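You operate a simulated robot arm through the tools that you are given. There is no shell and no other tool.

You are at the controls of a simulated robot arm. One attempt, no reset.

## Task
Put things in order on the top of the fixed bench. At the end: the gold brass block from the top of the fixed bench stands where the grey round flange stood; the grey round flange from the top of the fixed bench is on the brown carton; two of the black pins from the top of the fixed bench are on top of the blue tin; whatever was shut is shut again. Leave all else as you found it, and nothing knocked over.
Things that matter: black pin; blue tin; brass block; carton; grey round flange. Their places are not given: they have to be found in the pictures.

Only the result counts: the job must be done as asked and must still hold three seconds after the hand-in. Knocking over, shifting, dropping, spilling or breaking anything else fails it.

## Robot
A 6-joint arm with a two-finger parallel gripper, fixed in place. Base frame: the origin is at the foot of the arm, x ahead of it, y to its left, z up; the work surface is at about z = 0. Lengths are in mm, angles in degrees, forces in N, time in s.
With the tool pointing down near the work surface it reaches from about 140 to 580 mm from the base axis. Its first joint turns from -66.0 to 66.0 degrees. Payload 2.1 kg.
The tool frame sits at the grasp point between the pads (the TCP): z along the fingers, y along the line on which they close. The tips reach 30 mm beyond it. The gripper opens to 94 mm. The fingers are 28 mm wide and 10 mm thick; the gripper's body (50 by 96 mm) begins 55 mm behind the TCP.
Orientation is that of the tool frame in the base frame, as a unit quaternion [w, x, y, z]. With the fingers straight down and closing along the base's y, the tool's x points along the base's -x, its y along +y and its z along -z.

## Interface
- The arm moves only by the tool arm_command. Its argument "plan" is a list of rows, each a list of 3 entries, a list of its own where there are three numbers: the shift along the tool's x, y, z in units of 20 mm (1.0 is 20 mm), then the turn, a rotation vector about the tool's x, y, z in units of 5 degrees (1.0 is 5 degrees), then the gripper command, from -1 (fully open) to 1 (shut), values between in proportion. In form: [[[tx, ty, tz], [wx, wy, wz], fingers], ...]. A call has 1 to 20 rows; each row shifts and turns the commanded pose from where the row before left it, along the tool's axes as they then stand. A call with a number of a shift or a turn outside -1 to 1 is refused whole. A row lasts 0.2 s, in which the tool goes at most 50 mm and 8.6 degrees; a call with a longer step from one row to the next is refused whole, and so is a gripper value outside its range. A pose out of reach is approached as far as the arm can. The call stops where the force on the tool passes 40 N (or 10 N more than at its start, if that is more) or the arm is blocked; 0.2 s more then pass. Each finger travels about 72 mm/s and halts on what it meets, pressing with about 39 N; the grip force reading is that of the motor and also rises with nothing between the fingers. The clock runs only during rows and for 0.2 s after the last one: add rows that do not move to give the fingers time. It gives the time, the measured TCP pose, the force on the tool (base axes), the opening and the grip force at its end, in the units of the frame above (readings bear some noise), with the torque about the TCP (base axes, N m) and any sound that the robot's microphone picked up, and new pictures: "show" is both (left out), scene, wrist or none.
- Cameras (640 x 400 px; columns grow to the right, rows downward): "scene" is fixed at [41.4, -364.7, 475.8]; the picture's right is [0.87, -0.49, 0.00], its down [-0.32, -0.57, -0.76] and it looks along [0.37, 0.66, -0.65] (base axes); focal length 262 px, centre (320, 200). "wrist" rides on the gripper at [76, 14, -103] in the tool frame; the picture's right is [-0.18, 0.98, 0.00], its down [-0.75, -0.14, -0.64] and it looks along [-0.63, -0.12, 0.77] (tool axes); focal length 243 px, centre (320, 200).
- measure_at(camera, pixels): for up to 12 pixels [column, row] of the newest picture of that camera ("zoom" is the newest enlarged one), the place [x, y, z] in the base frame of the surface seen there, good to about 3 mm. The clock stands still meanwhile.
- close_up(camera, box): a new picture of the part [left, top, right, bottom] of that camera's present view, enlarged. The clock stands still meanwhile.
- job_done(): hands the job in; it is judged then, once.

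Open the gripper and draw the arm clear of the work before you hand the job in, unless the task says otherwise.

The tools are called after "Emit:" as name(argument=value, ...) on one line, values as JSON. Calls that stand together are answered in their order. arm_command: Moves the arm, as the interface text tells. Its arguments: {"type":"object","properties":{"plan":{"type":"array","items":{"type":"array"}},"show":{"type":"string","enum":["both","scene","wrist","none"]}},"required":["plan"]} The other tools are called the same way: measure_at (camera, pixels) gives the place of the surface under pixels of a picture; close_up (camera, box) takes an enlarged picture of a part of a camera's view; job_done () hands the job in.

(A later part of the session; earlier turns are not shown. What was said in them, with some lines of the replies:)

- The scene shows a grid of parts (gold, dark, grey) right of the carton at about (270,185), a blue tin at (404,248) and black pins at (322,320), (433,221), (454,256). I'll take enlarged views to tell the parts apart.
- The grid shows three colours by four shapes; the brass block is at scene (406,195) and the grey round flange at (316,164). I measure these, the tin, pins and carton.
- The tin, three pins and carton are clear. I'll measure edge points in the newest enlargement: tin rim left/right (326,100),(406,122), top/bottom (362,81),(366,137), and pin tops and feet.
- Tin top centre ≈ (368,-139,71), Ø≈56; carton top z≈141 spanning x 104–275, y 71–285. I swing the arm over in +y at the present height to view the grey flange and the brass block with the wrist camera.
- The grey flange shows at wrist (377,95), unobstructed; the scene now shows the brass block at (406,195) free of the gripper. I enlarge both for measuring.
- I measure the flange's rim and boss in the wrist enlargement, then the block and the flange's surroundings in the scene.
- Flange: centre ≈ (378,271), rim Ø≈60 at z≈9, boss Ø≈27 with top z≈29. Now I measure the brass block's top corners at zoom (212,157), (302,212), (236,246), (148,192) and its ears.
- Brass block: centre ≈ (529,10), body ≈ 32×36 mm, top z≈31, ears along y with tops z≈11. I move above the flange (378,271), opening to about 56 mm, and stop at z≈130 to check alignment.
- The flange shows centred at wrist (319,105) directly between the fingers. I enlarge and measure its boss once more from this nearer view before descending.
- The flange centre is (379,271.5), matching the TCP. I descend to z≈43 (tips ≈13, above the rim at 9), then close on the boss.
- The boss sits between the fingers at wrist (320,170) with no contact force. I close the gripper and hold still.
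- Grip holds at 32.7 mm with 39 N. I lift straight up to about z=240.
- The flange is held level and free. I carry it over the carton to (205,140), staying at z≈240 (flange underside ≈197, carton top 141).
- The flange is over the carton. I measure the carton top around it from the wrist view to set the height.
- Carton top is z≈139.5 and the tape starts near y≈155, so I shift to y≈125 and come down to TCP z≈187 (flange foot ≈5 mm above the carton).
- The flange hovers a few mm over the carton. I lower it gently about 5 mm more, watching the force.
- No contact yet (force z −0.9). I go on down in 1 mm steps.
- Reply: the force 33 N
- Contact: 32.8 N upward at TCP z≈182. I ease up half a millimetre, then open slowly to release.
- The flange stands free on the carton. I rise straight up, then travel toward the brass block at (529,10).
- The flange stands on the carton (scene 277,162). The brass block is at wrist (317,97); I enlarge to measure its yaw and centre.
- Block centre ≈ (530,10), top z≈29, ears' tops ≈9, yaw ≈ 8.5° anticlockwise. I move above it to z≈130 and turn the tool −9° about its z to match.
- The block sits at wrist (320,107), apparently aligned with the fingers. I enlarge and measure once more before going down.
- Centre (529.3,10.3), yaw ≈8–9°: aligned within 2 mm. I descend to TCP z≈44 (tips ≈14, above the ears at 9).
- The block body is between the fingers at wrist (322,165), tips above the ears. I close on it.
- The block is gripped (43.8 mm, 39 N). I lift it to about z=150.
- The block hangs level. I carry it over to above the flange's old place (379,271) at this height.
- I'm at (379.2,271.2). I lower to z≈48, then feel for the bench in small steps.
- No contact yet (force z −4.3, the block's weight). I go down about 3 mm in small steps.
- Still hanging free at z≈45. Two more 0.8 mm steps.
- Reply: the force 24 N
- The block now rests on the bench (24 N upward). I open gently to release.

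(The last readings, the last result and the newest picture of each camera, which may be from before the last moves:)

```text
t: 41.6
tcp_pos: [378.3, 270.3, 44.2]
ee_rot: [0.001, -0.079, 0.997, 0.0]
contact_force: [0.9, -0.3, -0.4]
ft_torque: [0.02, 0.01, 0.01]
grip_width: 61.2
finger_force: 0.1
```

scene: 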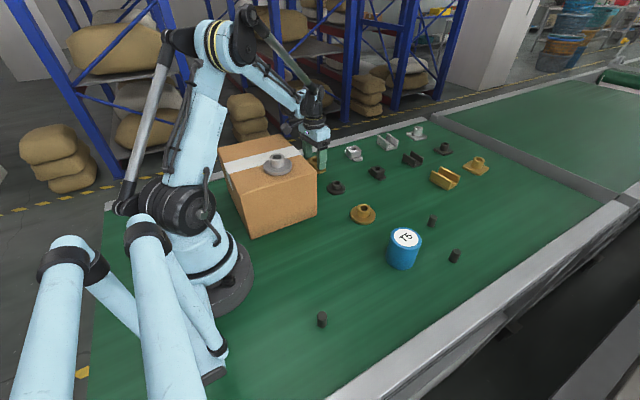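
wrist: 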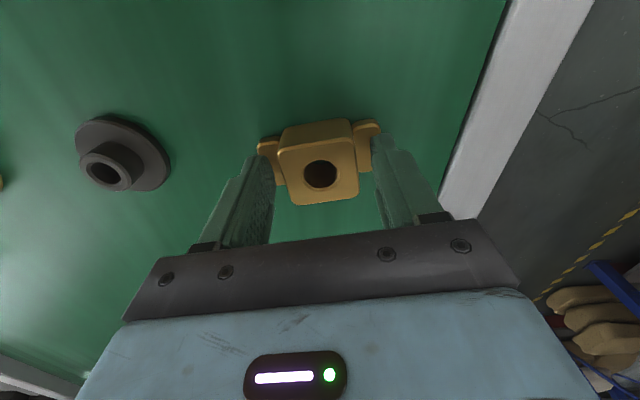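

Released with no residual force. I rise straight up to z≈200 and turn the tool back to square.

Emit:
arm_command(plan=[[[0, 0, -0.5], [0, 0, 0], -0.3], [[0, 0, -0.8], [0, 0, 0], -0.3], [[0, 0, -1], [0, 0, 0], -0.3], [[0, 0, -1], [0, 0, 0], -0.3], [[0, 0, -1], [0, 0, 0], -0.3], [[0, 0, -1], [0, 0, 0], -0.3], [[0, 0, -1], [0, 0, 0], -0.3], [[0, 0, -1], [0, 0, 0], -0.3], [[0, 0, -0.6], [0, 0, 0.6], -0.3], [[0, 0, 0], [0, 0, 0.6], -0.3], [[0, 0, 0], [0, 0, 0.6], -0.3], [[0, 0, 0], [0, 0, 0], -0.3]])

```text
t: 44.2
tcp_pos: [378.6, 271.2, 200.8]
ee_rot: [0.0, -0.001, 1.0, 0.0]
contact_force: [-0.9, -0.7, 0.2]
ft_torque: [0.0, 0.02, -0.01]
grip_width: 61.0
finger_force: 0.2
```

scene: 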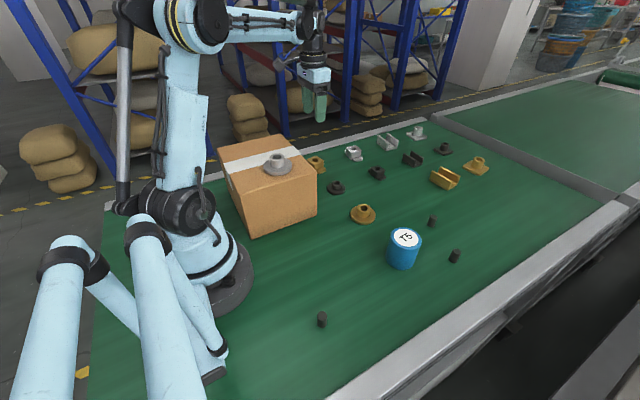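
wrist: 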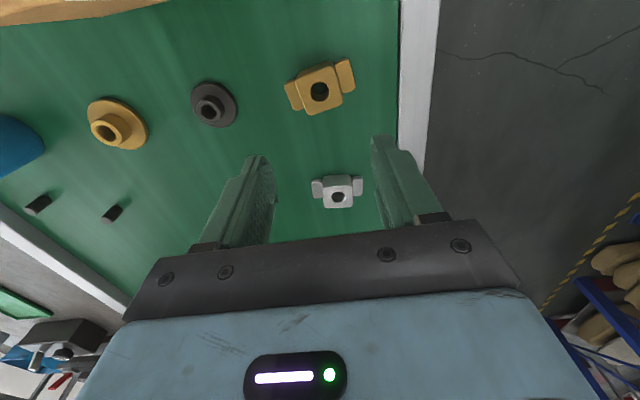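

The brass block stands in the flange's old place (scene 317,165). I now go to above the farther pin at about (505,-98), keeping z≈200.

Emit:
measure_at(camera="wrist", pixels=[[303, 81], [334, 70], [339, 100], [309, 110], [293, 95], [346, 75]])

Emit:
arm_command(plan=[[[-0.3326, -0.973, 0], [0, 0, 0], -0.3], [[-0.3326, -0.973, 0], [0, 0, 0], -0.3], [[-0.3326, -0.973, 0], [0, 0, 0], -0.3], [[-0.3326, -0.973, 0], [0, 0, 0], -0.3], [[-0.3326, -0.973, 0], [0, 0, 0], -0.3], [[-0.3326, -0.973, 0], [0, 0, 0], -0.3], [[-0.3326, -0.973, 0], [0, 0, 0], -0.3], [[-0.3326, -0.973, 0], [0, 0, 0], -0.3], [[-0.3326, -0.973, 0], [0, 0, 0], -0.3], [[-0.3326, -0.973, 0], [0, 0, 0], -0.3], [[-0.3326, -0.973, 0], [0, 0, 0], -0.3], [[-0.3326, -0.973, 0], [0, 0, 0], -0.3], [[-0.3326, -0.973, 0], [0, 0, 0], -0.3], [[-0.3326, -0.973, 0], [0, 0, 0], -0.3], [[-0.3326, -0.973, 0], [0, 0, 0], -0.3], [[-0.3326, -0.973, 0], [0, 0, 0], -0.3], [[-0.3326, -0.973, 0], [0, 0, 0], -0.3], [[-0.3326, -0.973, 0], [0, 0, 0], -0.3], [[-0.3326, -0.973, 0], [0, 0, 0], -0.3], [[0, 0, 0], [0, 0, 0], -0.3]])

```text
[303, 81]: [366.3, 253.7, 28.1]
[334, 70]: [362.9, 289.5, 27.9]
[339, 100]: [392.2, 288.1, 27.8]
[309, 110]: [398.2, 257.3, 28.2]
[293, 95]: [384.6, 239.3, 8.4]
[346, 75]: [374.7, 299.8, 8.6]
```

```text
t: 48.4
tcp_pos: [506.6, -100.3, 202.0]
ee_rot: [0.001, -0.001, 1.0, 0.0]
contact_force: [0.1, 0.1, 0.2]
ft_torque: [0.0, 0.01, 0.03]
grip_width: 61.3
finger_force: 0.1
```

scene: 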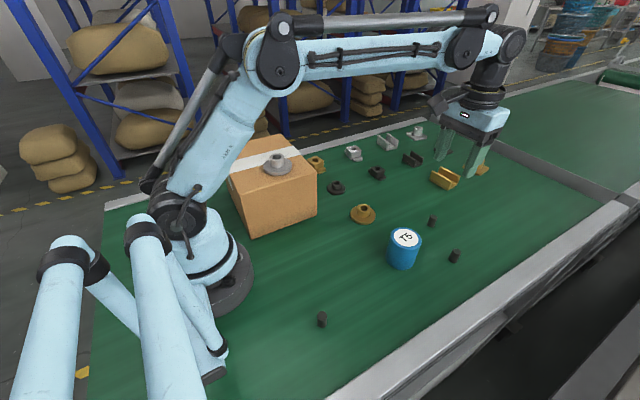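
wrist: 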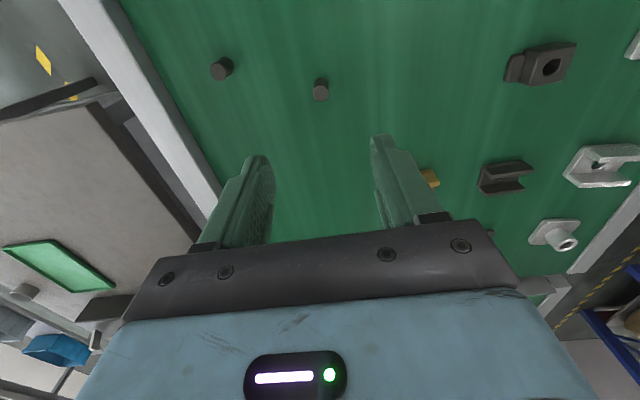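

Block centre measured at (379.9,272.2) – right on the flange's old spot. The pin shows at wrist (321,90); I enlarge to measure it.

Emit:
close_up(camera="wrist", box=[280, 65, 360, 115])

```text
8.00 times, centred on (320, 90) of wrist
```

zoom: 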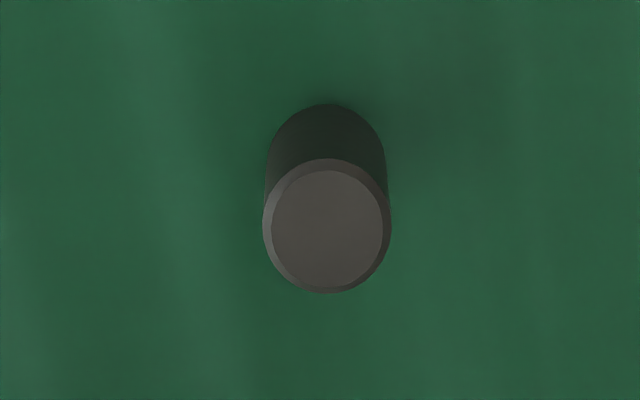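

Emit:
measure_at(camera="zoom", pixels=[[327, 225], [268, 225], [386, 225], [327, 165], [327, 288], [275, 170], [380, 170], [328, 110], [240, 225], [420, 225]])

```text
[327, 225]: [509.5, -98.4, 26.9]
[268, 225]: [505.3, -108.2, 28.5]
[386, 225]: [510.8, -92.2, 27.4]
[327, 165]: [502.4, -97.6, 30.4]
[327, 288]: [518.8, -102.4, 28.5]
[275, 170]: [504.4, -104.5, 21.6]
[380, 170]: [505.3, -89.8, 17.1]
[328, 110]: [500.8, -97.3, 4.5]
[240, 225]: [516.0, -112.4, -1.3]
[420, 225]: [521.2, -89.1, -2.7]
```

Pin centre ≈ (509.5,-99.5), Ø≈16, top z≈28.5. I descend over it with a small correction, stopping at z≈58.

Emit:
arm_command(plan=[[[-0.14, 0.04, 0.7], [0, 0, 0], -0.3], [[0, 0, 0.9], [0, 0, 0], -0.3], [[0, 0, 0.9], [0, 0, 0], -0.3], [[0, 0, 0.9], [0, 0, 0], -0.3], [[0, 0, 0.9], [0, 0, 0], -0.3], [[0, 0, 0.9], [0, 0, 0], -0.3], [[0, 0, 0.9], [0, 0, 0], -0.3], [[0, 0, 0.7], [0, 0, 0], -0.3], [[0, 0, 0.3], [0, 0, 0], -0.3], [[0, 0, 0], [0, 0, 0], -0.3]])

```text
t: 50.6
tcp_pos: [509.4, -98.2, 60.0]
ee_rot: [0.001, -0.001, 1.0, 0.001]
contact_force: [0.5, 0.5, 0.0]
ft_torque: [0.01, 0.0, -0.03]
grip_width: 60.7
finger_force: 0.1
```

scene: 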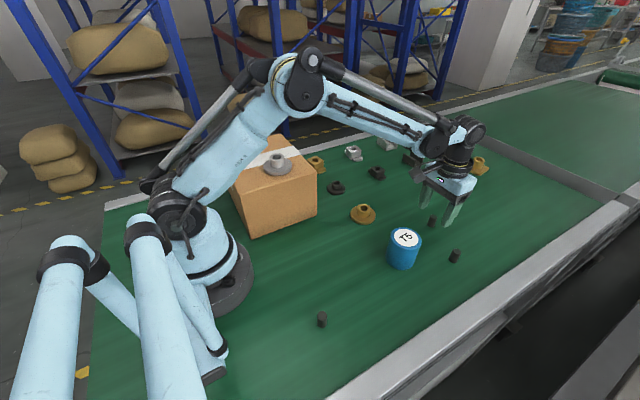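
wrist: 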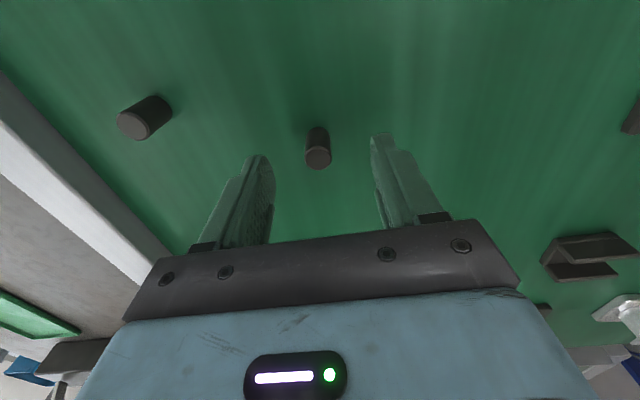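

The pin is at wrist (318,155), between the fingers. I measure its top once more.

Emit:
measure_at(camera="wrist", pixels=[[318, 157], [307, 155], [329, 155], [318, 148], [318, 167], [143, 125], [130, 122], [128, 133]])

```text
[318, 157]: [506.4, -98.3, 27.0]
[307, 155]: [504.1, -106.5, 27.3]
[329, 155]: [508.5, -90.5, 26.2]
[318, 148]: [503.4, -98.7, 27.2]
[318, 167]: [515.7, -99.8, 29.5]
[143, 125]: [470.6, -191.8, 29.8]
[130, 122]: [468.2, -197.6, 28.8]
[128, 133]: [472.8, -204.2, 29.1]
```

Pin centre ≈ (508.5,-98.7); TCP is at (509.4,-98.2). I descend to z≈37 and close.

Emit:
arm_command(plan=[[[0.02, 0, 0.4], [0, 0, 0], -0.3], [[0, 0, 0.4], [0, 0, 0], -0.3], [[0, 0, 0.35], [0, 0, 0], -0.3], [[0, 0, 0], [0, 0, 0], 0.2], [[0, 0, 0], [0, 0, 0], 0.6], [[0, 0, 0], [0, 0, 0], 1], [[0, 0, 0], [0, 0, 0], 1], [[0, 0, 0], [0, 0, 0], 1]])

```text
t: 52.4
tcp_pos: [508.8, -97.9, 37.7]
ee_rot: [0.0, -0.001, 1.0, 0.0]
contact_force: [0.8, 0.5, 0.3]
ft_torque: [-0.02, -0.01, 0.01]
grip_width: 16.3
finger_force: 38.8
```

scene: 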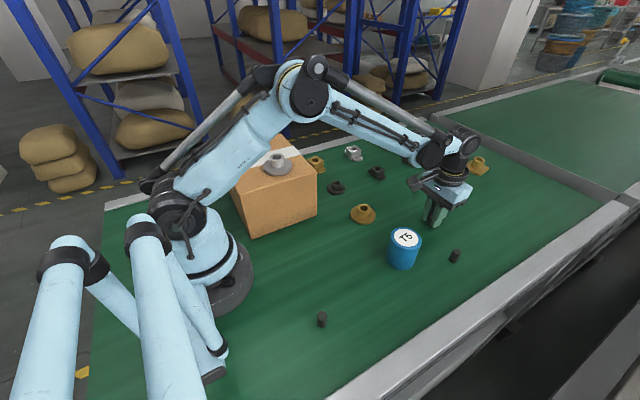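
wrist: 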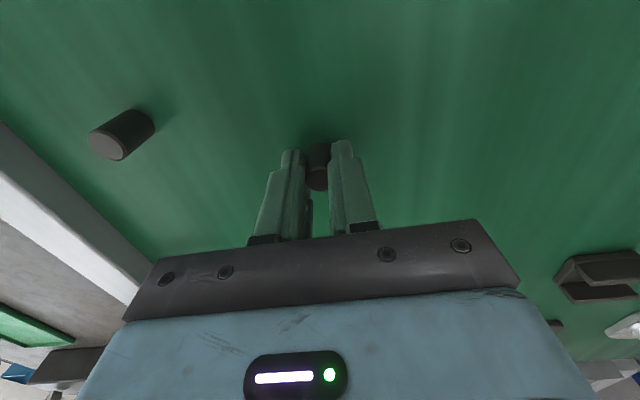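

The pin is held (16.3 mm). I lift it to z≈170 and move toward the tin, aiming above (382,-139).

Emit:
arm_command(plan=[[[0, 0, -0.3], [0, 0, 0], 1], [[0, 0, -0.9], [0, 0, 0], 1], [[0, 0, -0.9], [0, 0, 0], 1], [[0, 0, -0.9], [0, 0, 0], 1], [[0, 0, -0.9], [0, 0, 0], 1], [[0, 0, -0.9], [0, 0, 0], 1], [[0, 0, -0.9], [0, 0, 0], 1], [[0, 0, -0.9], [0, 0, 0], 1], [[0.5, -0.16, 0], [0, 0, 0], 1], [[0.8, -0.26, 0], [0, 0, 0], 1], [[0.8, -0.26, 0], [0, 0, 0], 1], [[0.8, -0.26, 0], [0, 0, 0], 1], [[0.8, -0.26, 0], [0, 0, 0], 1], [[0.8, -0.26, 0], [0, 0, 0], 1], [[0.8, -0.26, 0], [0, 0, 0], 1], [[0.7, -0.22, 0], [0, 0, 0], 1], [[0.34, -0.11, 0], [0, 0, 0], 1], [[0, 0, 0], [0, 0, 0], 1]])

```text
t: 56.2
tcp_pos: [382.0, -140.7, 167.4]
ee_rot: [0.001, 0.0, 1.0, 0.001]
contact_force: [-0.4, 0.5, -0.4]
ft_torque: [-0.02, 0.01, 0.04]
grip_width: 16.0
finger_force: 39.5
```

scene: 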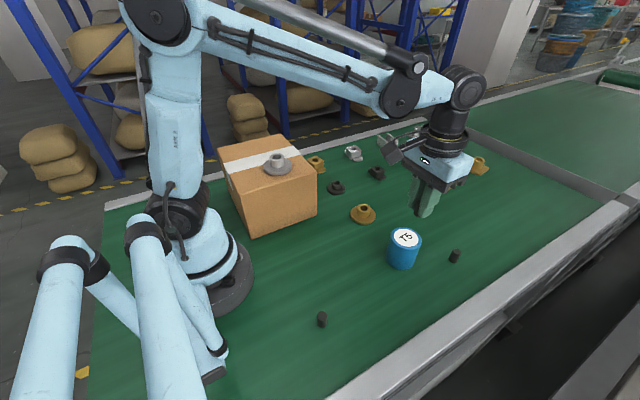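
wrist: 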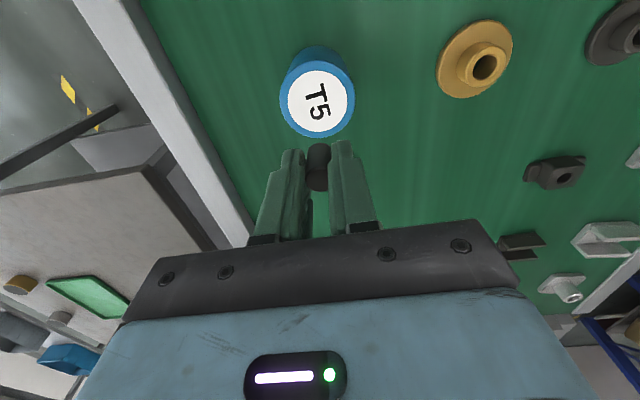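

The tin lid is fully visible at wrist (317,101). I measure its rim and the held pin.

Emit:
close_up(camera="wrist", box=[240, 40, 400, 140])

Emit:
measure_at(camera="wrist", pixels=[[282, 102], [353, 100], [317, 68], [317, 136], [317, 101], [317, 150], [322, 185], [295, 120], [340, 80]])

```text
4.00 times, centred on (320, 90) of wrist
```

zoom: 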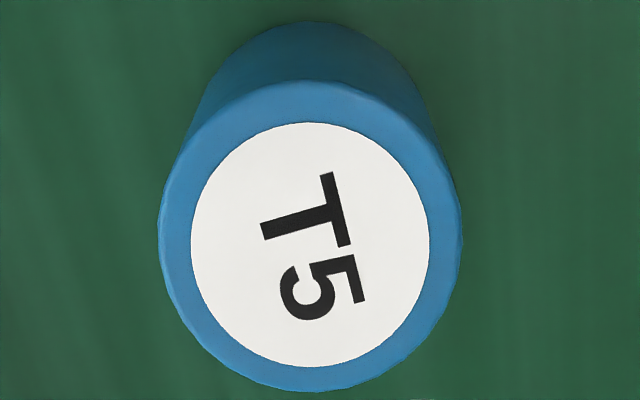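

```text
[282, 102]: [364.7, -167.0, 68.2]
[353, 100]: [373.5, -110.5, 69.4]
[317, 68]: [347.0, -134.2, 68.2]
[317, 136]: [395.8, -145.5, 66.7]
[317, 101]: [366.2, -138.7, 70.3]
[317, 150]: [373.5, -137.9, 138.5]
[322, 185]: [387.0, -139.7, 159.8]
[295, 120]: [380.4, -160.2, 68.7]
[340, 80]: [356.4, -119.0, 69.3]
```

Tin lid centre ≈ (369,-139), z≈70. I shift 1 mm and lower the pin to TCP z≈113 (pin foot ≈5 mm above the lid).

Emit:
arm_command(plan=[[[-0.06, 0.06, 0.4], [0, 0, 0], 1], [[0, 0, 0.6], [0, 0, 0], 1], [[0, 0, 0.6], [0, 0, 0], 1], [[0, 0, 0.6], [0, 0, 0], 1], [[0, 0, 0.3], [0, 0, 0], 1], [[0, 0, 0.2], [0, 0, 0], 1], [[0, 0, 0], [0, 0, 0], 1]])

Emit:
close_up(camera="scene", box=[360, 180, 480, 280])

```text
t: 57.8
tcp_pos: [382.1, -138.2, 115.1]
ee_rot: [0.001, -0.001, 1.0, 0.001]
contact_force: [0.6, -0.6, -0.8]
ft_torque: [-0.01, 0.01, 0.04]
grip_width: 16.1
finger_force: 38.6
```

scene: 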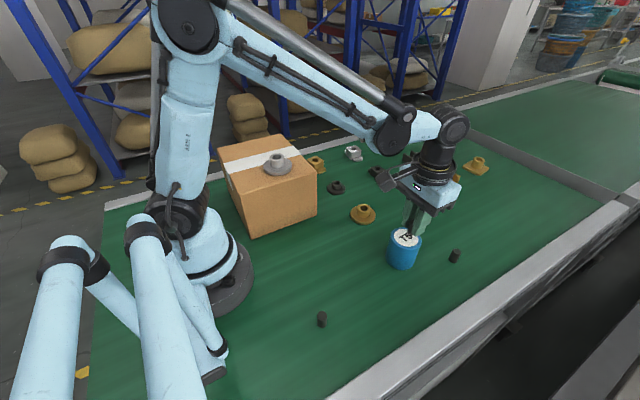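
wrist: 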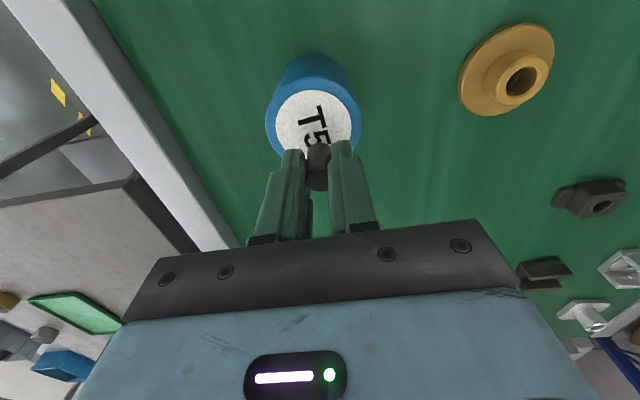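

```text
4.00 times, centred on (420, 230) of scene
```

zoom: 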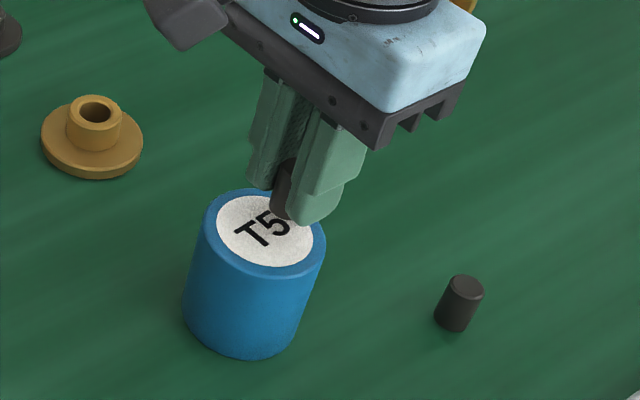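

The pin hangs over the far half of the lid. I go on down in small steps, watching the force.

Emit:
arm_command(plan=[[[0, 0, 0.1], [0, 0, 0], 1], [[0, 0, 0.1], [0, 0, 0], 1], [[0, 0, 0.05], [0, 0, 0], 1], [[0, 0, 0], [0, 0, 0], 1]], show="none")

```text
t: 58.8
tcp_pos: [383.3, -139.6, 109.2]
ee_rot: [0.001, -0.001, 1.0, 0.001]
contact_force: [0.9, -0.2, -0.8]
ft_torque: [0.0, 0.03, 0.03]
grip_width: 16.0
finger_force: 39.1
```

Still free at z≈109. I take 0.6 mm steps now.

Emit:
arm_command(plan=[[[0, 0, 0.03], [0, 0, 0], 1], [[0, 0, 0.03], [0, 0, 0], 1], [[0, 0, 0], [0, 0, 0], 1]], show="none")

```text
t: 59.6
tcp_pos: [385.0, -139.6, 108.4]
ee_rot: [0.001, -0.001, 1.0, -0.001]
contact_force: [-0.8, 1.4, 1.8]
ft_torque: [0.03, 0.02, -0.01]
grip_width: 16.1
finger_force: 39.1
```

A first trace of contact (1.8 N). One more 0.4 mm step to confirm.

Emit:
arm_command(plan=[[[0, 0, 0.02], [0, 0, 0], 1], [[0, 0, 0], [0, 0, 0], 1]], show="none")

```text
t: 60.2
tcp_pos: [383.4, -139.0, 107.4]
ee_rot: [0.001, 0.0, 1.0, 0.0]
contact_force: [0.6, -1.1, 15.0]
ft_torque: [-0.03, -0.01, 0.01]
grip_width: 16.1
finger_force: 39.2
```

The pin rests on the lid (15 N). I ease off slightly and open to about 40 mm.

Emit:
arm_command(plan=[[[0, 0, -0.015], [0, 0, 0], 1], [[0, 0, 0], [0, 0, 0], 0.6], [[0, 0, 0], [0, 0, 0], 0.4], [[0, 0, 0], [0, 0, 0], 0.2], [[0, 0, 0], [0, 0, 0], 0.1], [[0, 0, 0], [0, 0, 0], 0.1]])

Emit:
close_up(camera="scene", box=[360, 180, 480, 280])

```text
t: 61.6
tcp_pos: [384.0, -139.0, 108.2]
ee_rot: [0.0, 0.0, 1.0, 0.001]
contact_force: [0.6, -0.2, -0.3]
ft_torque: [0.01, -0.02, -0.03]
grip_width: 42.4
finger_force: 0.0
```

scene: 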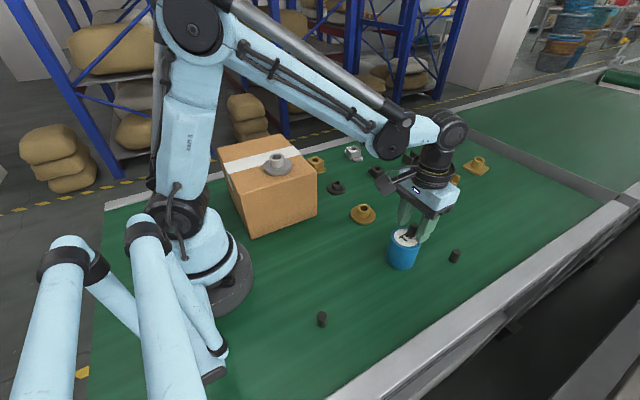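
wrist: 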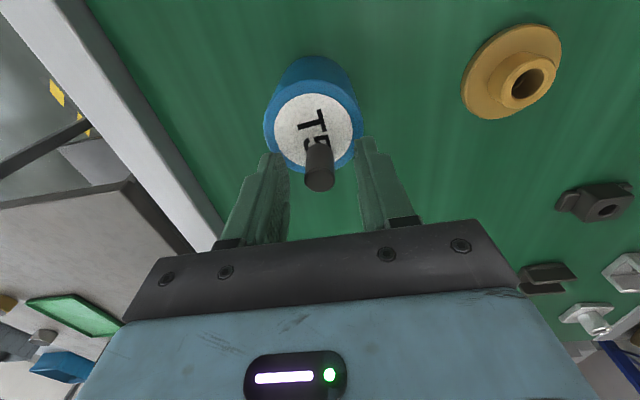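

```text
4.00 times, centred on (420, 230) of scene
```

zoom: 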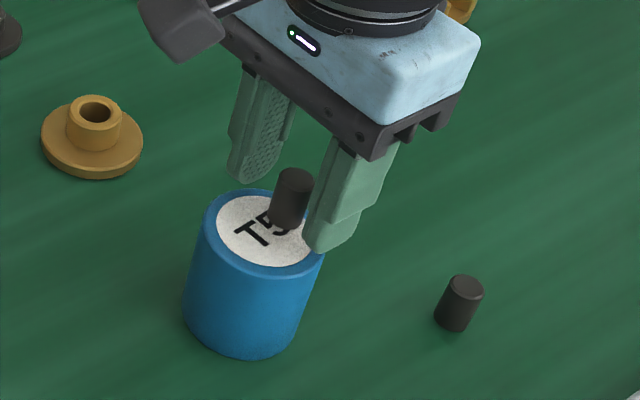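

The pin stands upright on the lid (scene close-up 293,198). I rise straight up and go over to the next pin at about (470,-199).

Emit:
arm_command(plan=[[[0, 0, -0.3], [0, 0, 0], 0.1], [[0, 0, -0.8], [0, 0, 0], 0.1], [[0, 0, -1], [0, 0, 0], 0.1], [[0, 0, -1], [0, 0, 0], 0.1], [[0, 0, -1], [0, 0, 0], 0.1], [[-0.7, -0.5, 0], [0, 0, 0], -0.3], [[-0.75, -0.5, 0], [0, 0, 0], -0.3], [[-0.75, -0.5, 0], [0, 0, 0], -0.3], [[-0.75, -0.5, 0], [0, 0, 0], -0.3], [[-0.75, -0.5, 0], [0, 0, 0], -0.3], [[-0.6, -0.5, 0], [0, 0, 0], -0.3], [[0, 0, 0], [0, 0, 0], -0.3]])

```text
t: 64.2
tcp_pos: [469.9, -198.5, 190.7]
ee_rot: [0.001, -0.001, 1.0, 0.0]
contact_force: [-0.3, 0.5, -0.2]
ft_torque: [0.0, 0.0, -0.01]
grip_width: 61.2
finger_force: 0.2
```

scene: 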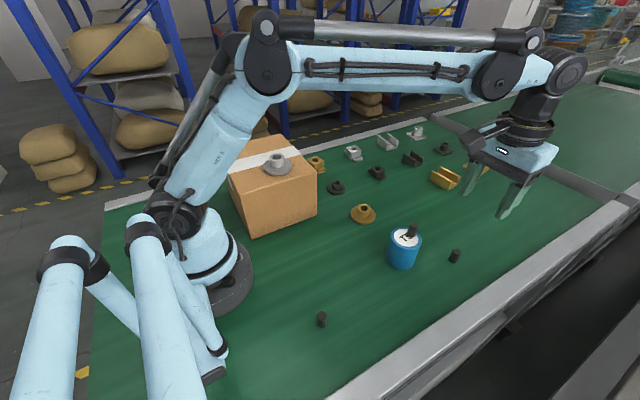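
wrist: 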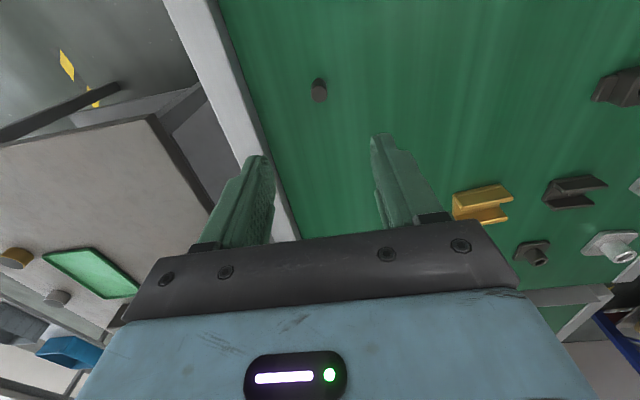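

The second pin is at wrist (319,90). I enlarge, and measure it and the bench rail at (245,120).

Emit:
measure_at(camera="wrist", pixels=[[319, 92], [312, 92], [326, 92], [319, 85], [319, 100], [245, 120], [255, 120], [235, 120], [262, 150]])

Emit:
close_up(camera="wrist", box=[280, 65, 360, 115])

```text
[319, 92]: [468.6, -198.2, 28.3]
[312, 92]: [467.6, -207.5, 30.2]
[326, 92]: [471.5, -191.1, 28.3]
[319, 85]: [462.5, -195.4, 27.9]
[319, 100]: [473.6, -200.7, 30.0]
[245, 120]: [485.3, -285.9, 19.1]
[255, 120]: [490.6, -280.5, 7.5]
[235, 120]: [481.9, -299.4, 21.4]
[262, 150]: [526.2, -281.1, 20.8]
```

```text
8.00 times, centred on (320, 90) of wrist
```

zoom: 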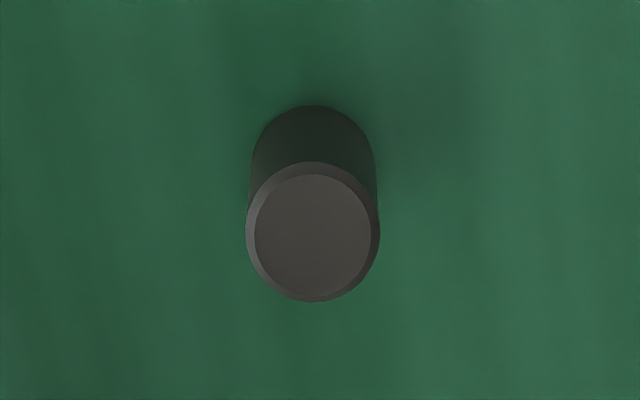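

Pin centre ≈ (469,-199); the rail at y≈-281 is well clear of the fingers. I descend to z≈60.

Emit:
arm_command(plan=[[[0.02, -0.02, 0.5], [0, 0, 0], -0.3], [[0, 0, 0.9], [0, 0, 0], -0.3], [[0, 0, 0.9], [0, 0, 0], -0.3], [[0, 0, 0.9], [0, 0, 0], -0.3], [[0, 0, 0.9], [0, 0, 0], -0.3], [[0, 0, 0.9], [0, 0, 0], -0.3], [[0, 0, 0.9], [0, 0, 0], -0.3], [[0, 0, 0.6], [0, 0, 0], -0.3], [[0, 0, 0], [0, 0, 0], -0.3]], show="wrist")

Emit:
measure_at(camera="wrist", pixels=[[318, 157], [308, 155], [329, 155], [318, 149], [318, 166]])

```text
t: 66.2
tcp_pos: [469.4, -197.4, 59.9]
ee_rot: [0.001, -0.001, 1.0, 0.0]
contact_force: [-0.3, 0.1, 0.8]
ft_torque: [-0.01, 0.02, -0.04]
grip_width: 61.3
finger_force: 0.1
```

wrist: 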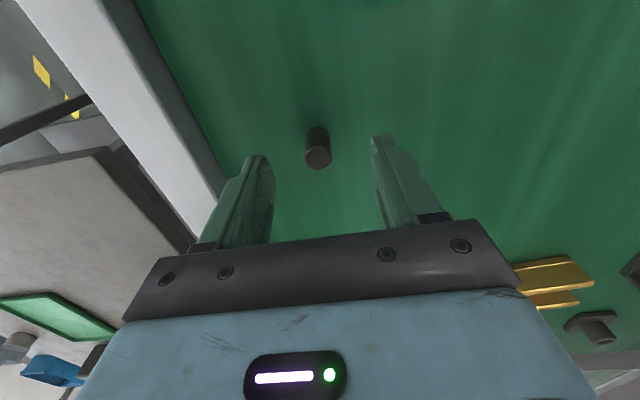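

```text
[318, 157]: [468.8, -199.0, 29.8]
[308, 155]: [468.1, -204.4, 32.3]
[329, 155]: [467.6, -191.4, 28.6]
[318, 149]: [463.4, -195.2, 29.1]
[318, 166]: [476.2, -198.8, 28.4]
```

The pin is centred between the fingers at wrist (318,155). I go down to z≈37 and close on it.

Emit:
arm_command(plan=[[[0, 0, 0.4], [0, 0, 0], -0.3], [[0, 0, 0.4], [0, 0, 0], -0.3], [[0, 0, 0.33], [0, 0, 0], -0.3], [[0, 0, 0], [0, 0, 0], 0.2], [[0, 0, 0], [0, 0, 0], 0.6], [[0, 0, 0], [0, 0, 0], 1], [[0, 0, 0], [0, 0, 0], 1], [[0, 0, 0], [0, 0, 0], 1]], show="wrist")

```text
t: 68.0
tcp_pos: [469.0, -199.9, 38.6]
ee_rot: [0.001, 0.0, 1.0, 0.0]
contact_force: [0.2, -0.2, -0.6]
ft_torque: [-0.03, -0.01, 0.0]
grip_width: 16.3
finger_force: 38.5
```

wrist: 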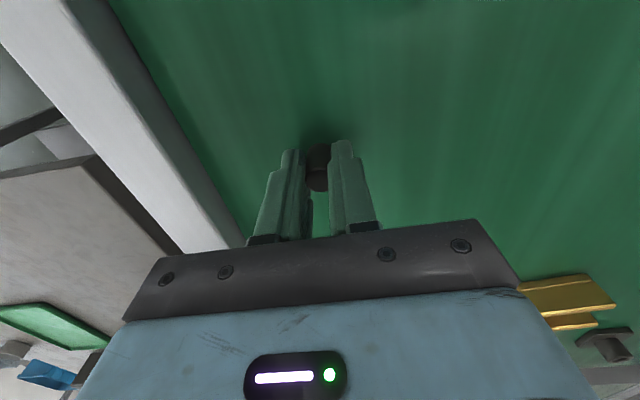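

The second pin is held (16.3 mm). I lift it to z≈178 and carry it above the near half of the lid at (355,-139).

Emit:
arm_command(plan=[[[0, 0, -0.3], [0, 0, 0], 1], [[0, 0, -0.9], [0, 0, 0], 1], [[0, 0, -1], [0, 0, 0], 1], [[0, 0, -1], [0, 0, 0], 1], [[0, 0, -1], [0, 0, 0], 1], [[0, 0, -1], [0, 0, 0], 1], [[0, 0, -1], [0, 0, 0], 1], [[0, 0, -0.8], [0, 0, 0], 1], [[0.4, 0.2, 0], [0, 0, 0], 1], [[0.8, 0.42, 0], [0, 0, 0], 1], [[0.8, 0.42, 0], [0, 0, 0], 1], [[0.8, 0.42, 0], [0, 0, 0], 1], [[0.8, 0.42, 0], [0, 0, 0], 1], [[0.8, 0.42, 0], [0, 0, 0], 1], [[0.8, 0.42, 0], [0, 0, 0], 1], [[0.5, 0.3, 0], [0, 0, 0], 1], [[0, 0, 0], [0, 0, 0], 1]])

```text
t: 71.6
tcp_pos: [355.1, -139.5, 177.4]
ee_rot: [0.001, -0.001, 1.0, 0.0]
contact_force: [-0.2, 0.1, -0.8]
ft_torque: [0.0, 0.01, 0.01]
grip_width: 16.3
finger_force: 38.8
```

scene: 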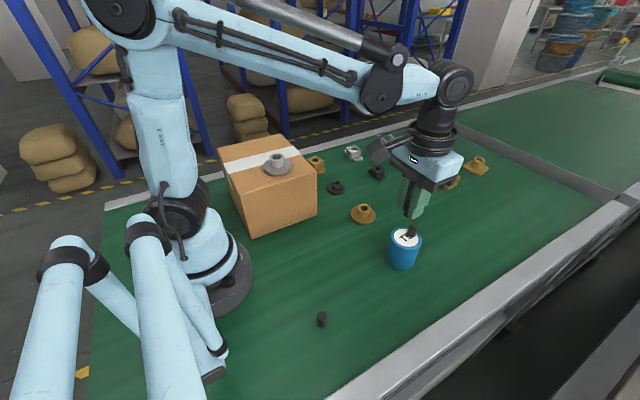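
wrist: 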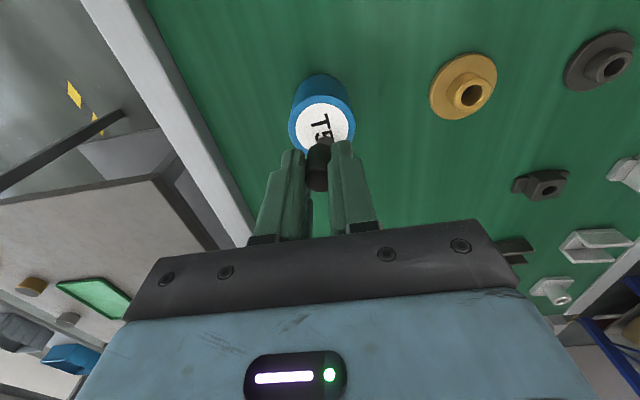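

The first pin is just visible behind the held one at wrist (323,140). I enlarge both views and measure to confirm the gap before going down.

Emit:
close_up(camera="scene", box=[360, 180, 480, 280])

Emit:
measure_at(camera="zoom", pixels=[[207, 185], [207, 205], [190, 182], [222, 190], [205, 175], [150, 245], [190, 215], [205, 150]])

Emit:
close_up(camera="wrist", box=[270, 90, 390, 200])

```text
4.00 times, centred on (420, 230) of scene
```

zoom: 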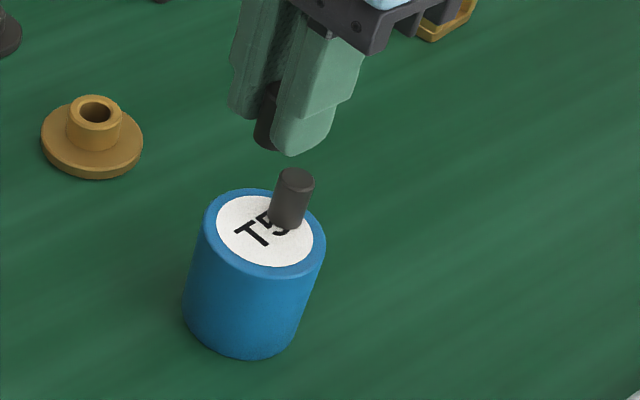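

```text
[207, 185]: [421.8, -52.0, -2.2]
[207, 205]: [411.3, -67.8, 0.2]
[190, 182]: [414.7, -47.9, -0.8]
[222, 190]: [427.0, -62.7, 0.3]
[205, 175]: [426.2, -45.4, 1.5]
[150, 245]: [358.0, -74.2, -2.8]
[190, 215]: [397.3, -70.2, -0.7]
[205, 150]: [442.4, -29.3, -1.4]
```

```text
3.64 times, centred on (330, 145) of wrist
```

zoom: 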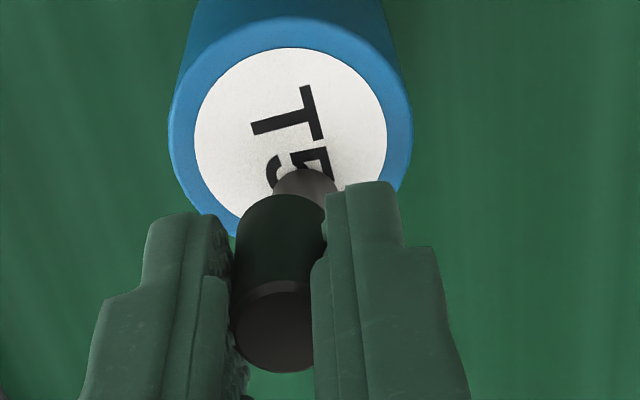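

My guessed pixels missed the tin. In the scene enlargement the first pin's top is at (296,180) and the lid spans (204,215)–(326,240), so I retake that view and measure there.

Emit:
close_up(camera="scene", box=[360, 180, 480, 280])

Emit:
measure_at(camera="zoom", pixels=[[296, 180], [282, 177], [311, 185], [298, 171], [293, 190], [289, 224], [268, 230], [210, 218], [321, 240], [262, 193], [265, 275], [240, 220]])

```text
4.00 times, centred on (420, 230) of scene
```

zoom: 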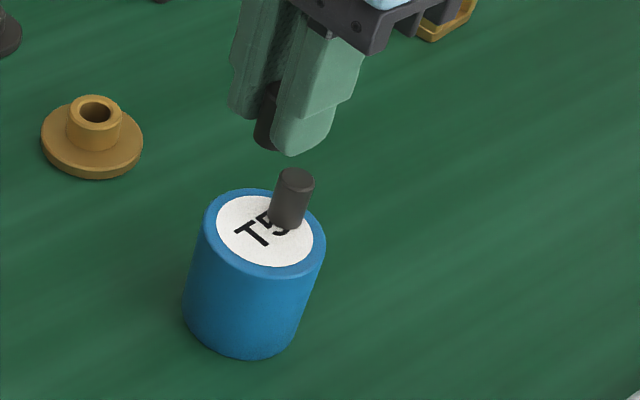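

```text
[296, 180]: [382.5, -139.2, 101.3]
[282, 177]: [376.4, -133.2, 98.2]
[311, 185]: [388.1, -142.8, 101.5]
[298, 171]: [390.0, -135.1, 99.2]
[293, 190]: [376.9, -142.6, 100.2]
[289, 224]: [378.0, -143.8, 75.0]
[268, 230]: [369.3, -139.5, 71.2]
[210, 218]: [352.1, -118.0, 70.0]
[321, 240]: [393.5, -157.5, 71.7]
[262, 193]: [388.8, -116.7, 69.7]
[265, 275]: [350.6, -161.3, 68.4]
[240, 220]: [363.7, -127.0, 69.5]
```

First pin at (382.5,-139), lid centre ≈ (370,-138.5). With the held pin at x≈355, the fingers clear the standing pin by about 5 mm, so I lower to z≈115.

Emit:
arm_command(plan=[[[0, 0, 0.5], [0, 0, 0], 1], [[0, 0, 0.6], [0, 0, 0], 1], [[0, 0, 0.5], [0, 0, 0], 1], [[0, 0, 0.5], [0, 0, 0], 1], [[0, 0, 0.5], [0, 0, 0], 1], [[0, 0, 0.3], [0, 0, 0], 1], [[0, 0, 0.2], [0, 0, 0], 1], [[0, 0, 0], [0, 0, 0], 1]])

Emit:
close_up(camera="scene", box=[360, 180, 480, 280])

```text
t: 73.4
tcp_pos: [356.2, -137.9, 115.5]
ee_rot: [0.001, -0.001, 1.0, 0.0]
contact_force: [0.2, -0.7, -1.5]
ft_torque: [0.02, 0.01, -0.02]
grip_width: 16.1
finger_force: 39.4
```

scene: 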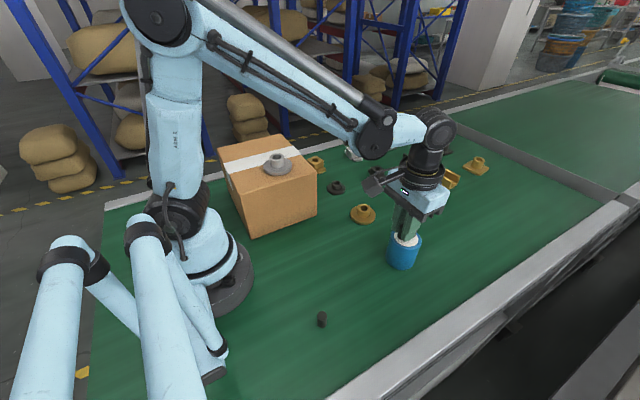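
wrist: 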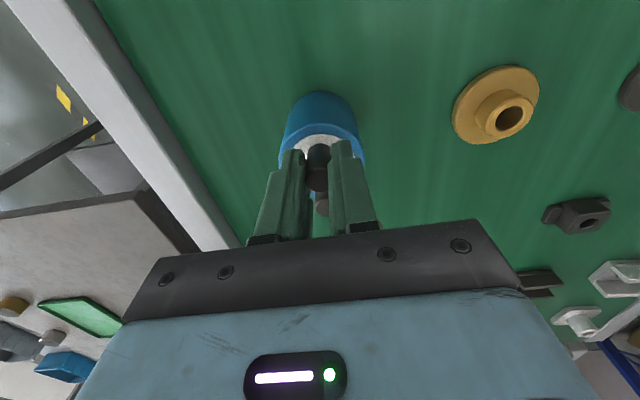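

```text
4.00 times, centred on (420, 230) of scene
```

zoom: 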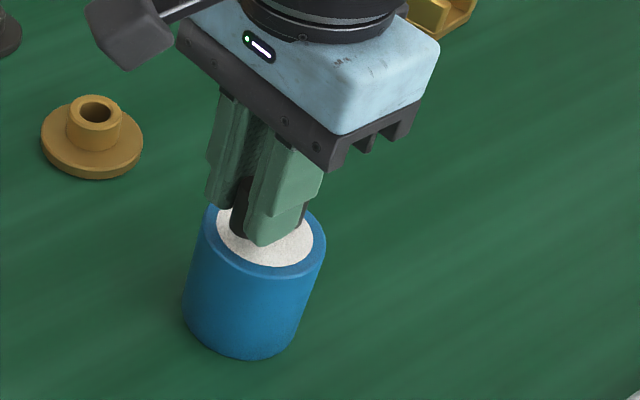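

Both pins are clear of each other (first one visible at wrist (321,203)). I go down in small steps watching the force.

Emit:
arm_command(plan=[[[0, 0, 0.1], [0, 0, 0], 1], [[0, 0, 0.1], [0, 0, 0], 1], [[0, 0, 0.05], [0, 0, 0], 1], [[0, 0, 0], [0, 0, 0], 1]], show="none")

```text
t: 74.4
tcp_pos: [355.4, -138.7, 110.0]
ee_rot: [0.0, -0.001, 1.0, 0.0]
contact_force: [-0.1, 0.2, -1.3]
ft_torque: [0.0, 0.01, 0.06]
grip_width: 16.1
finger_force: 39.3
```

Still free at z≈110. Two 0.6 mm steps.

Emit:
arm_command(plan=[[[0, 0, 0.03], [0, 0, 0], 1], [[0, 0, 0.03], [0, 0, 0], 1], [[0, 0, 0], [0, 0, 0], 1]], show="none")

```text
t: 75.2
tcp_pos: [355.8, -138.0, 109.2]
ee_rot: [0.002, -0.001, 1.0, 0.001]
contact_force: [-0.1, 0.1, -0.5]
ft_torque: [0.02, -0.01, 0.01]
grip_width: 16.4
finger_force: 39.5
```

No contact yet. One more 0.6 mm step.

Emit:
arm_command(plan=[[[0, 0, 0.03], [0, 0, 0], 1], [[0, 0, 0], [0, 0, 0], 1]], show="none")

```text
t: 75.8
tcp_pos: [354.8, -138.2, 109.1]
ee_rot: [0.002, 0.0, 1.0, 0.0]
contact_force: [0.0, 0.5, -1.6]
ft_torque: [-0.01, -0.05, -0.02]
grip_width: 16.1
finger_force: 39.4
```

Still hanging (−1.6 N). Another 0.6 mm.

Emit:
arm_command(plan=[[[0, 0, 0.03], [0, 0, 0], 1], [[0, 0, 0], [0, 0, 0], 1]], show="none")

```text
t: 76.4
tcp_pos: [356.0, -139.9, 108.7]
ee_rot: [0.001, 0.0, 1.0, 0.0]
contact_force: [0.7, -0.9, -0.4]
ft_torque: [-0.01, -0.01, 0.0]
grip_width: 16.3
finger_force: 38.8
```

Emit:
arm_command(plan=[[[0, 0, 0.025], [0, 0, 0], 1], [[0, 0, 0], [0, 0, 0], 1]], show="none")

```text
t: 77.0
tcp_pos: [355.4, -139.1, 107.4]
ee_rot: [0.001, -0.001, 1.0, 0.0]
contact_force: [-1.5, -1.1, 2.9]
ft_torque: [-0.02, 0.06, 0.01]
grip_width: 16.0
finger_force: 38.9
```

The pin now touches the lid (2.9 N). I open the gripper to about 40 mm to release it.

Emit:
arm_command(plan=[[[0, 0, 0.005], [0, 0, 0], 1], [[0, 0, 0], [0, 0, 0], 0.6], [[0, 0, 0], [0, 0, 0], 0.4], [[0, 0, 0], [0, 0, 0], 0.2], [[0, 0, 0], [0, 0, 0], 0.1], [[0, 0, 0], [0, 0, 0], 0.1]])

Emit:
close_up(camera="scene", box=[360, 180, 480, 280])

```text
t: 78.4
tcp_pos: [355.7, -139.6, 109.0]
ee_rot: [0.001, -0.001, 1.0, 0.001]
contact_force: [0.0, -0.1, -0.3]
ft_torque: [0.0, 0.01, -0.01]
grip_width: 42.2
finger_force: 0.1
```

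scene: 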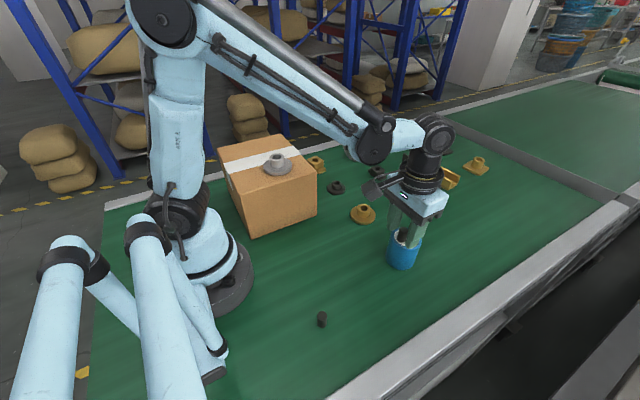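
wrist: 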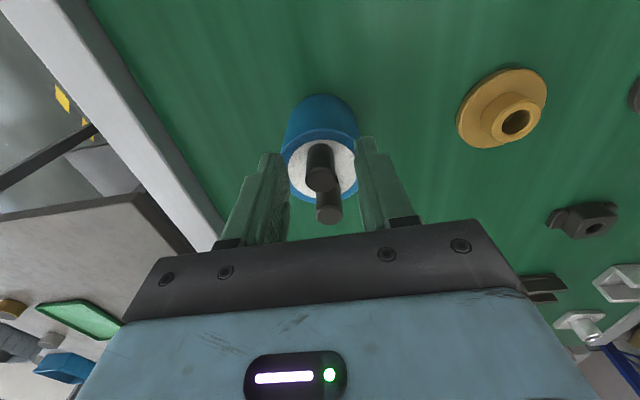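

```text
4.00 times, centred on (420, 230) of scene
```

zoom: 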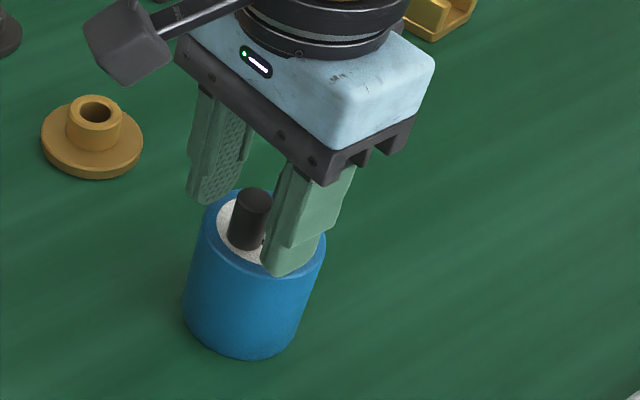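

Both pins stand on the lid. I rise straight up slowly, then go higher and clear of the work.

Emit:
arm_command(plan=[[[0, 0, -0.3], [0, 0, 0], 0.1], [[0, 0, -0.6], [0, 0, 0], 0.1], [[0, 0, -1], [0, 0, 0], 0.1], [[0, 0, -1], [0, 0, 0], 0.1], [[0, 0, -1], [0, 0, 0], 0.1], [[0, 0, -1], [0, 0, 0], 0.1], [[0, 0, -1], [0, 0, 0], -0.5], [[0, 0, -1], [0, 0, 0], -1], [[0, 0, -1], [0, 0, 0], -1], [[0, 0, -1], [0, 0, 0], -1], [[0, 0, -1], [0, 0, 0], -1], [[0, 0, 0], [0, 0, 0], -1]])

Emit:
close_up(camera="scene", box=[360, 180, 480, 280])

Emit:
close_up(camera="scene", box=[210, 120, 370, 220])

```text
t: 81.0
tcp_pos: [354.5, -138.9, 304.8]
ee_rot: [0.001, 0.0, 1.0, 0.001]
contact_force: [-0.2, 0.0, -1.3]
ft_torque: [0.0, 0.01, 0.01]
grip_width: 93.7
finger_force: 0.1
```

scene: 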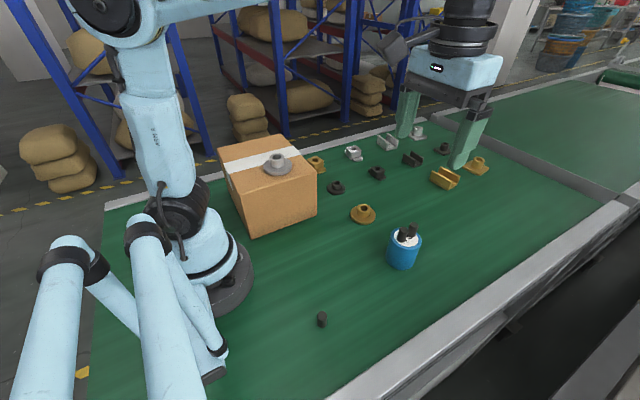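
wrist: 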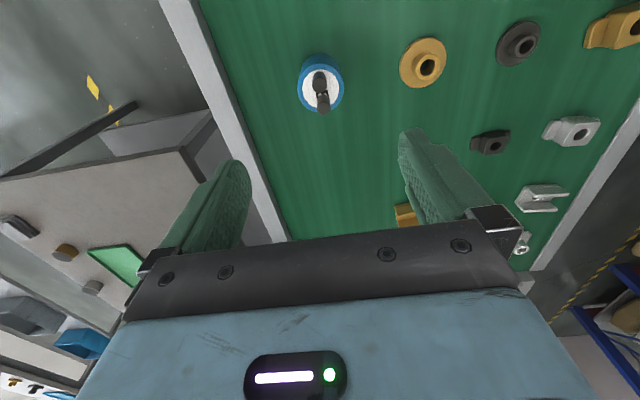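

```text
4.00 times, centred on (420, 230) of scene
```

zoom: 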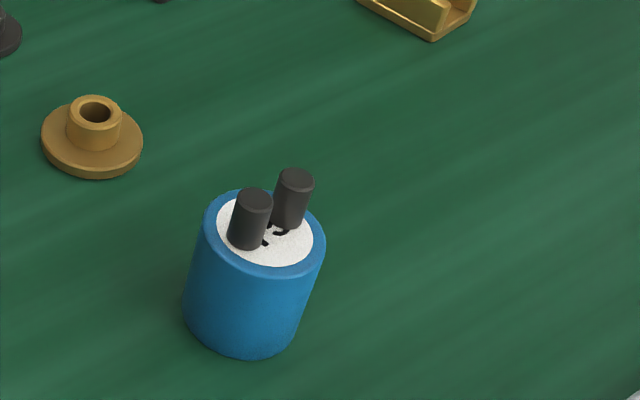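

```text
4.00 times, centred on (290, 170) of scene
```

zoom: 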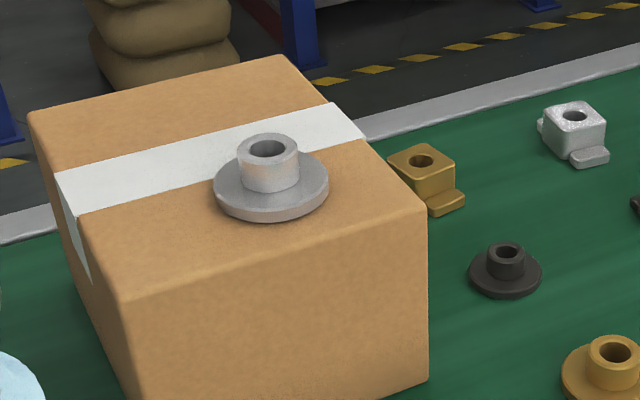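

Both pins stand on the tin, the grey flange is on the carton, the brass block stands in the flange's old place, and everything else (third pin at scene (322,320), other parts, carton) is unmoved. The gripper is open and drawn up to z≈305, so I hand the job in.

Emit:
job_done()

```text
The job is handed in.
```

The job is done and handed in; I don't have the judge's verdict, only my own last readings and pictures.

- **Grey round flange:** it stands on the brown carton, at about (205, 125), clear of the edges.
- **Brass block:** it stands where the flange was. I measured its centre at about (380, 272), against the flange's original (379, 271), and kept its original yaw of about 9°.
- **Black pins:** the two far pins stand upright on the lid of the blue tin. The third pin was not touched.
- **Shut items:** nothing was opened. The tin stayed lidded and the carton taped.

In the last pictures nothing was knocked over, and the other parts, the carton and the tin look to be where they were. The gripper is open and the arm is drawn up to about z = 305, clear of the work.
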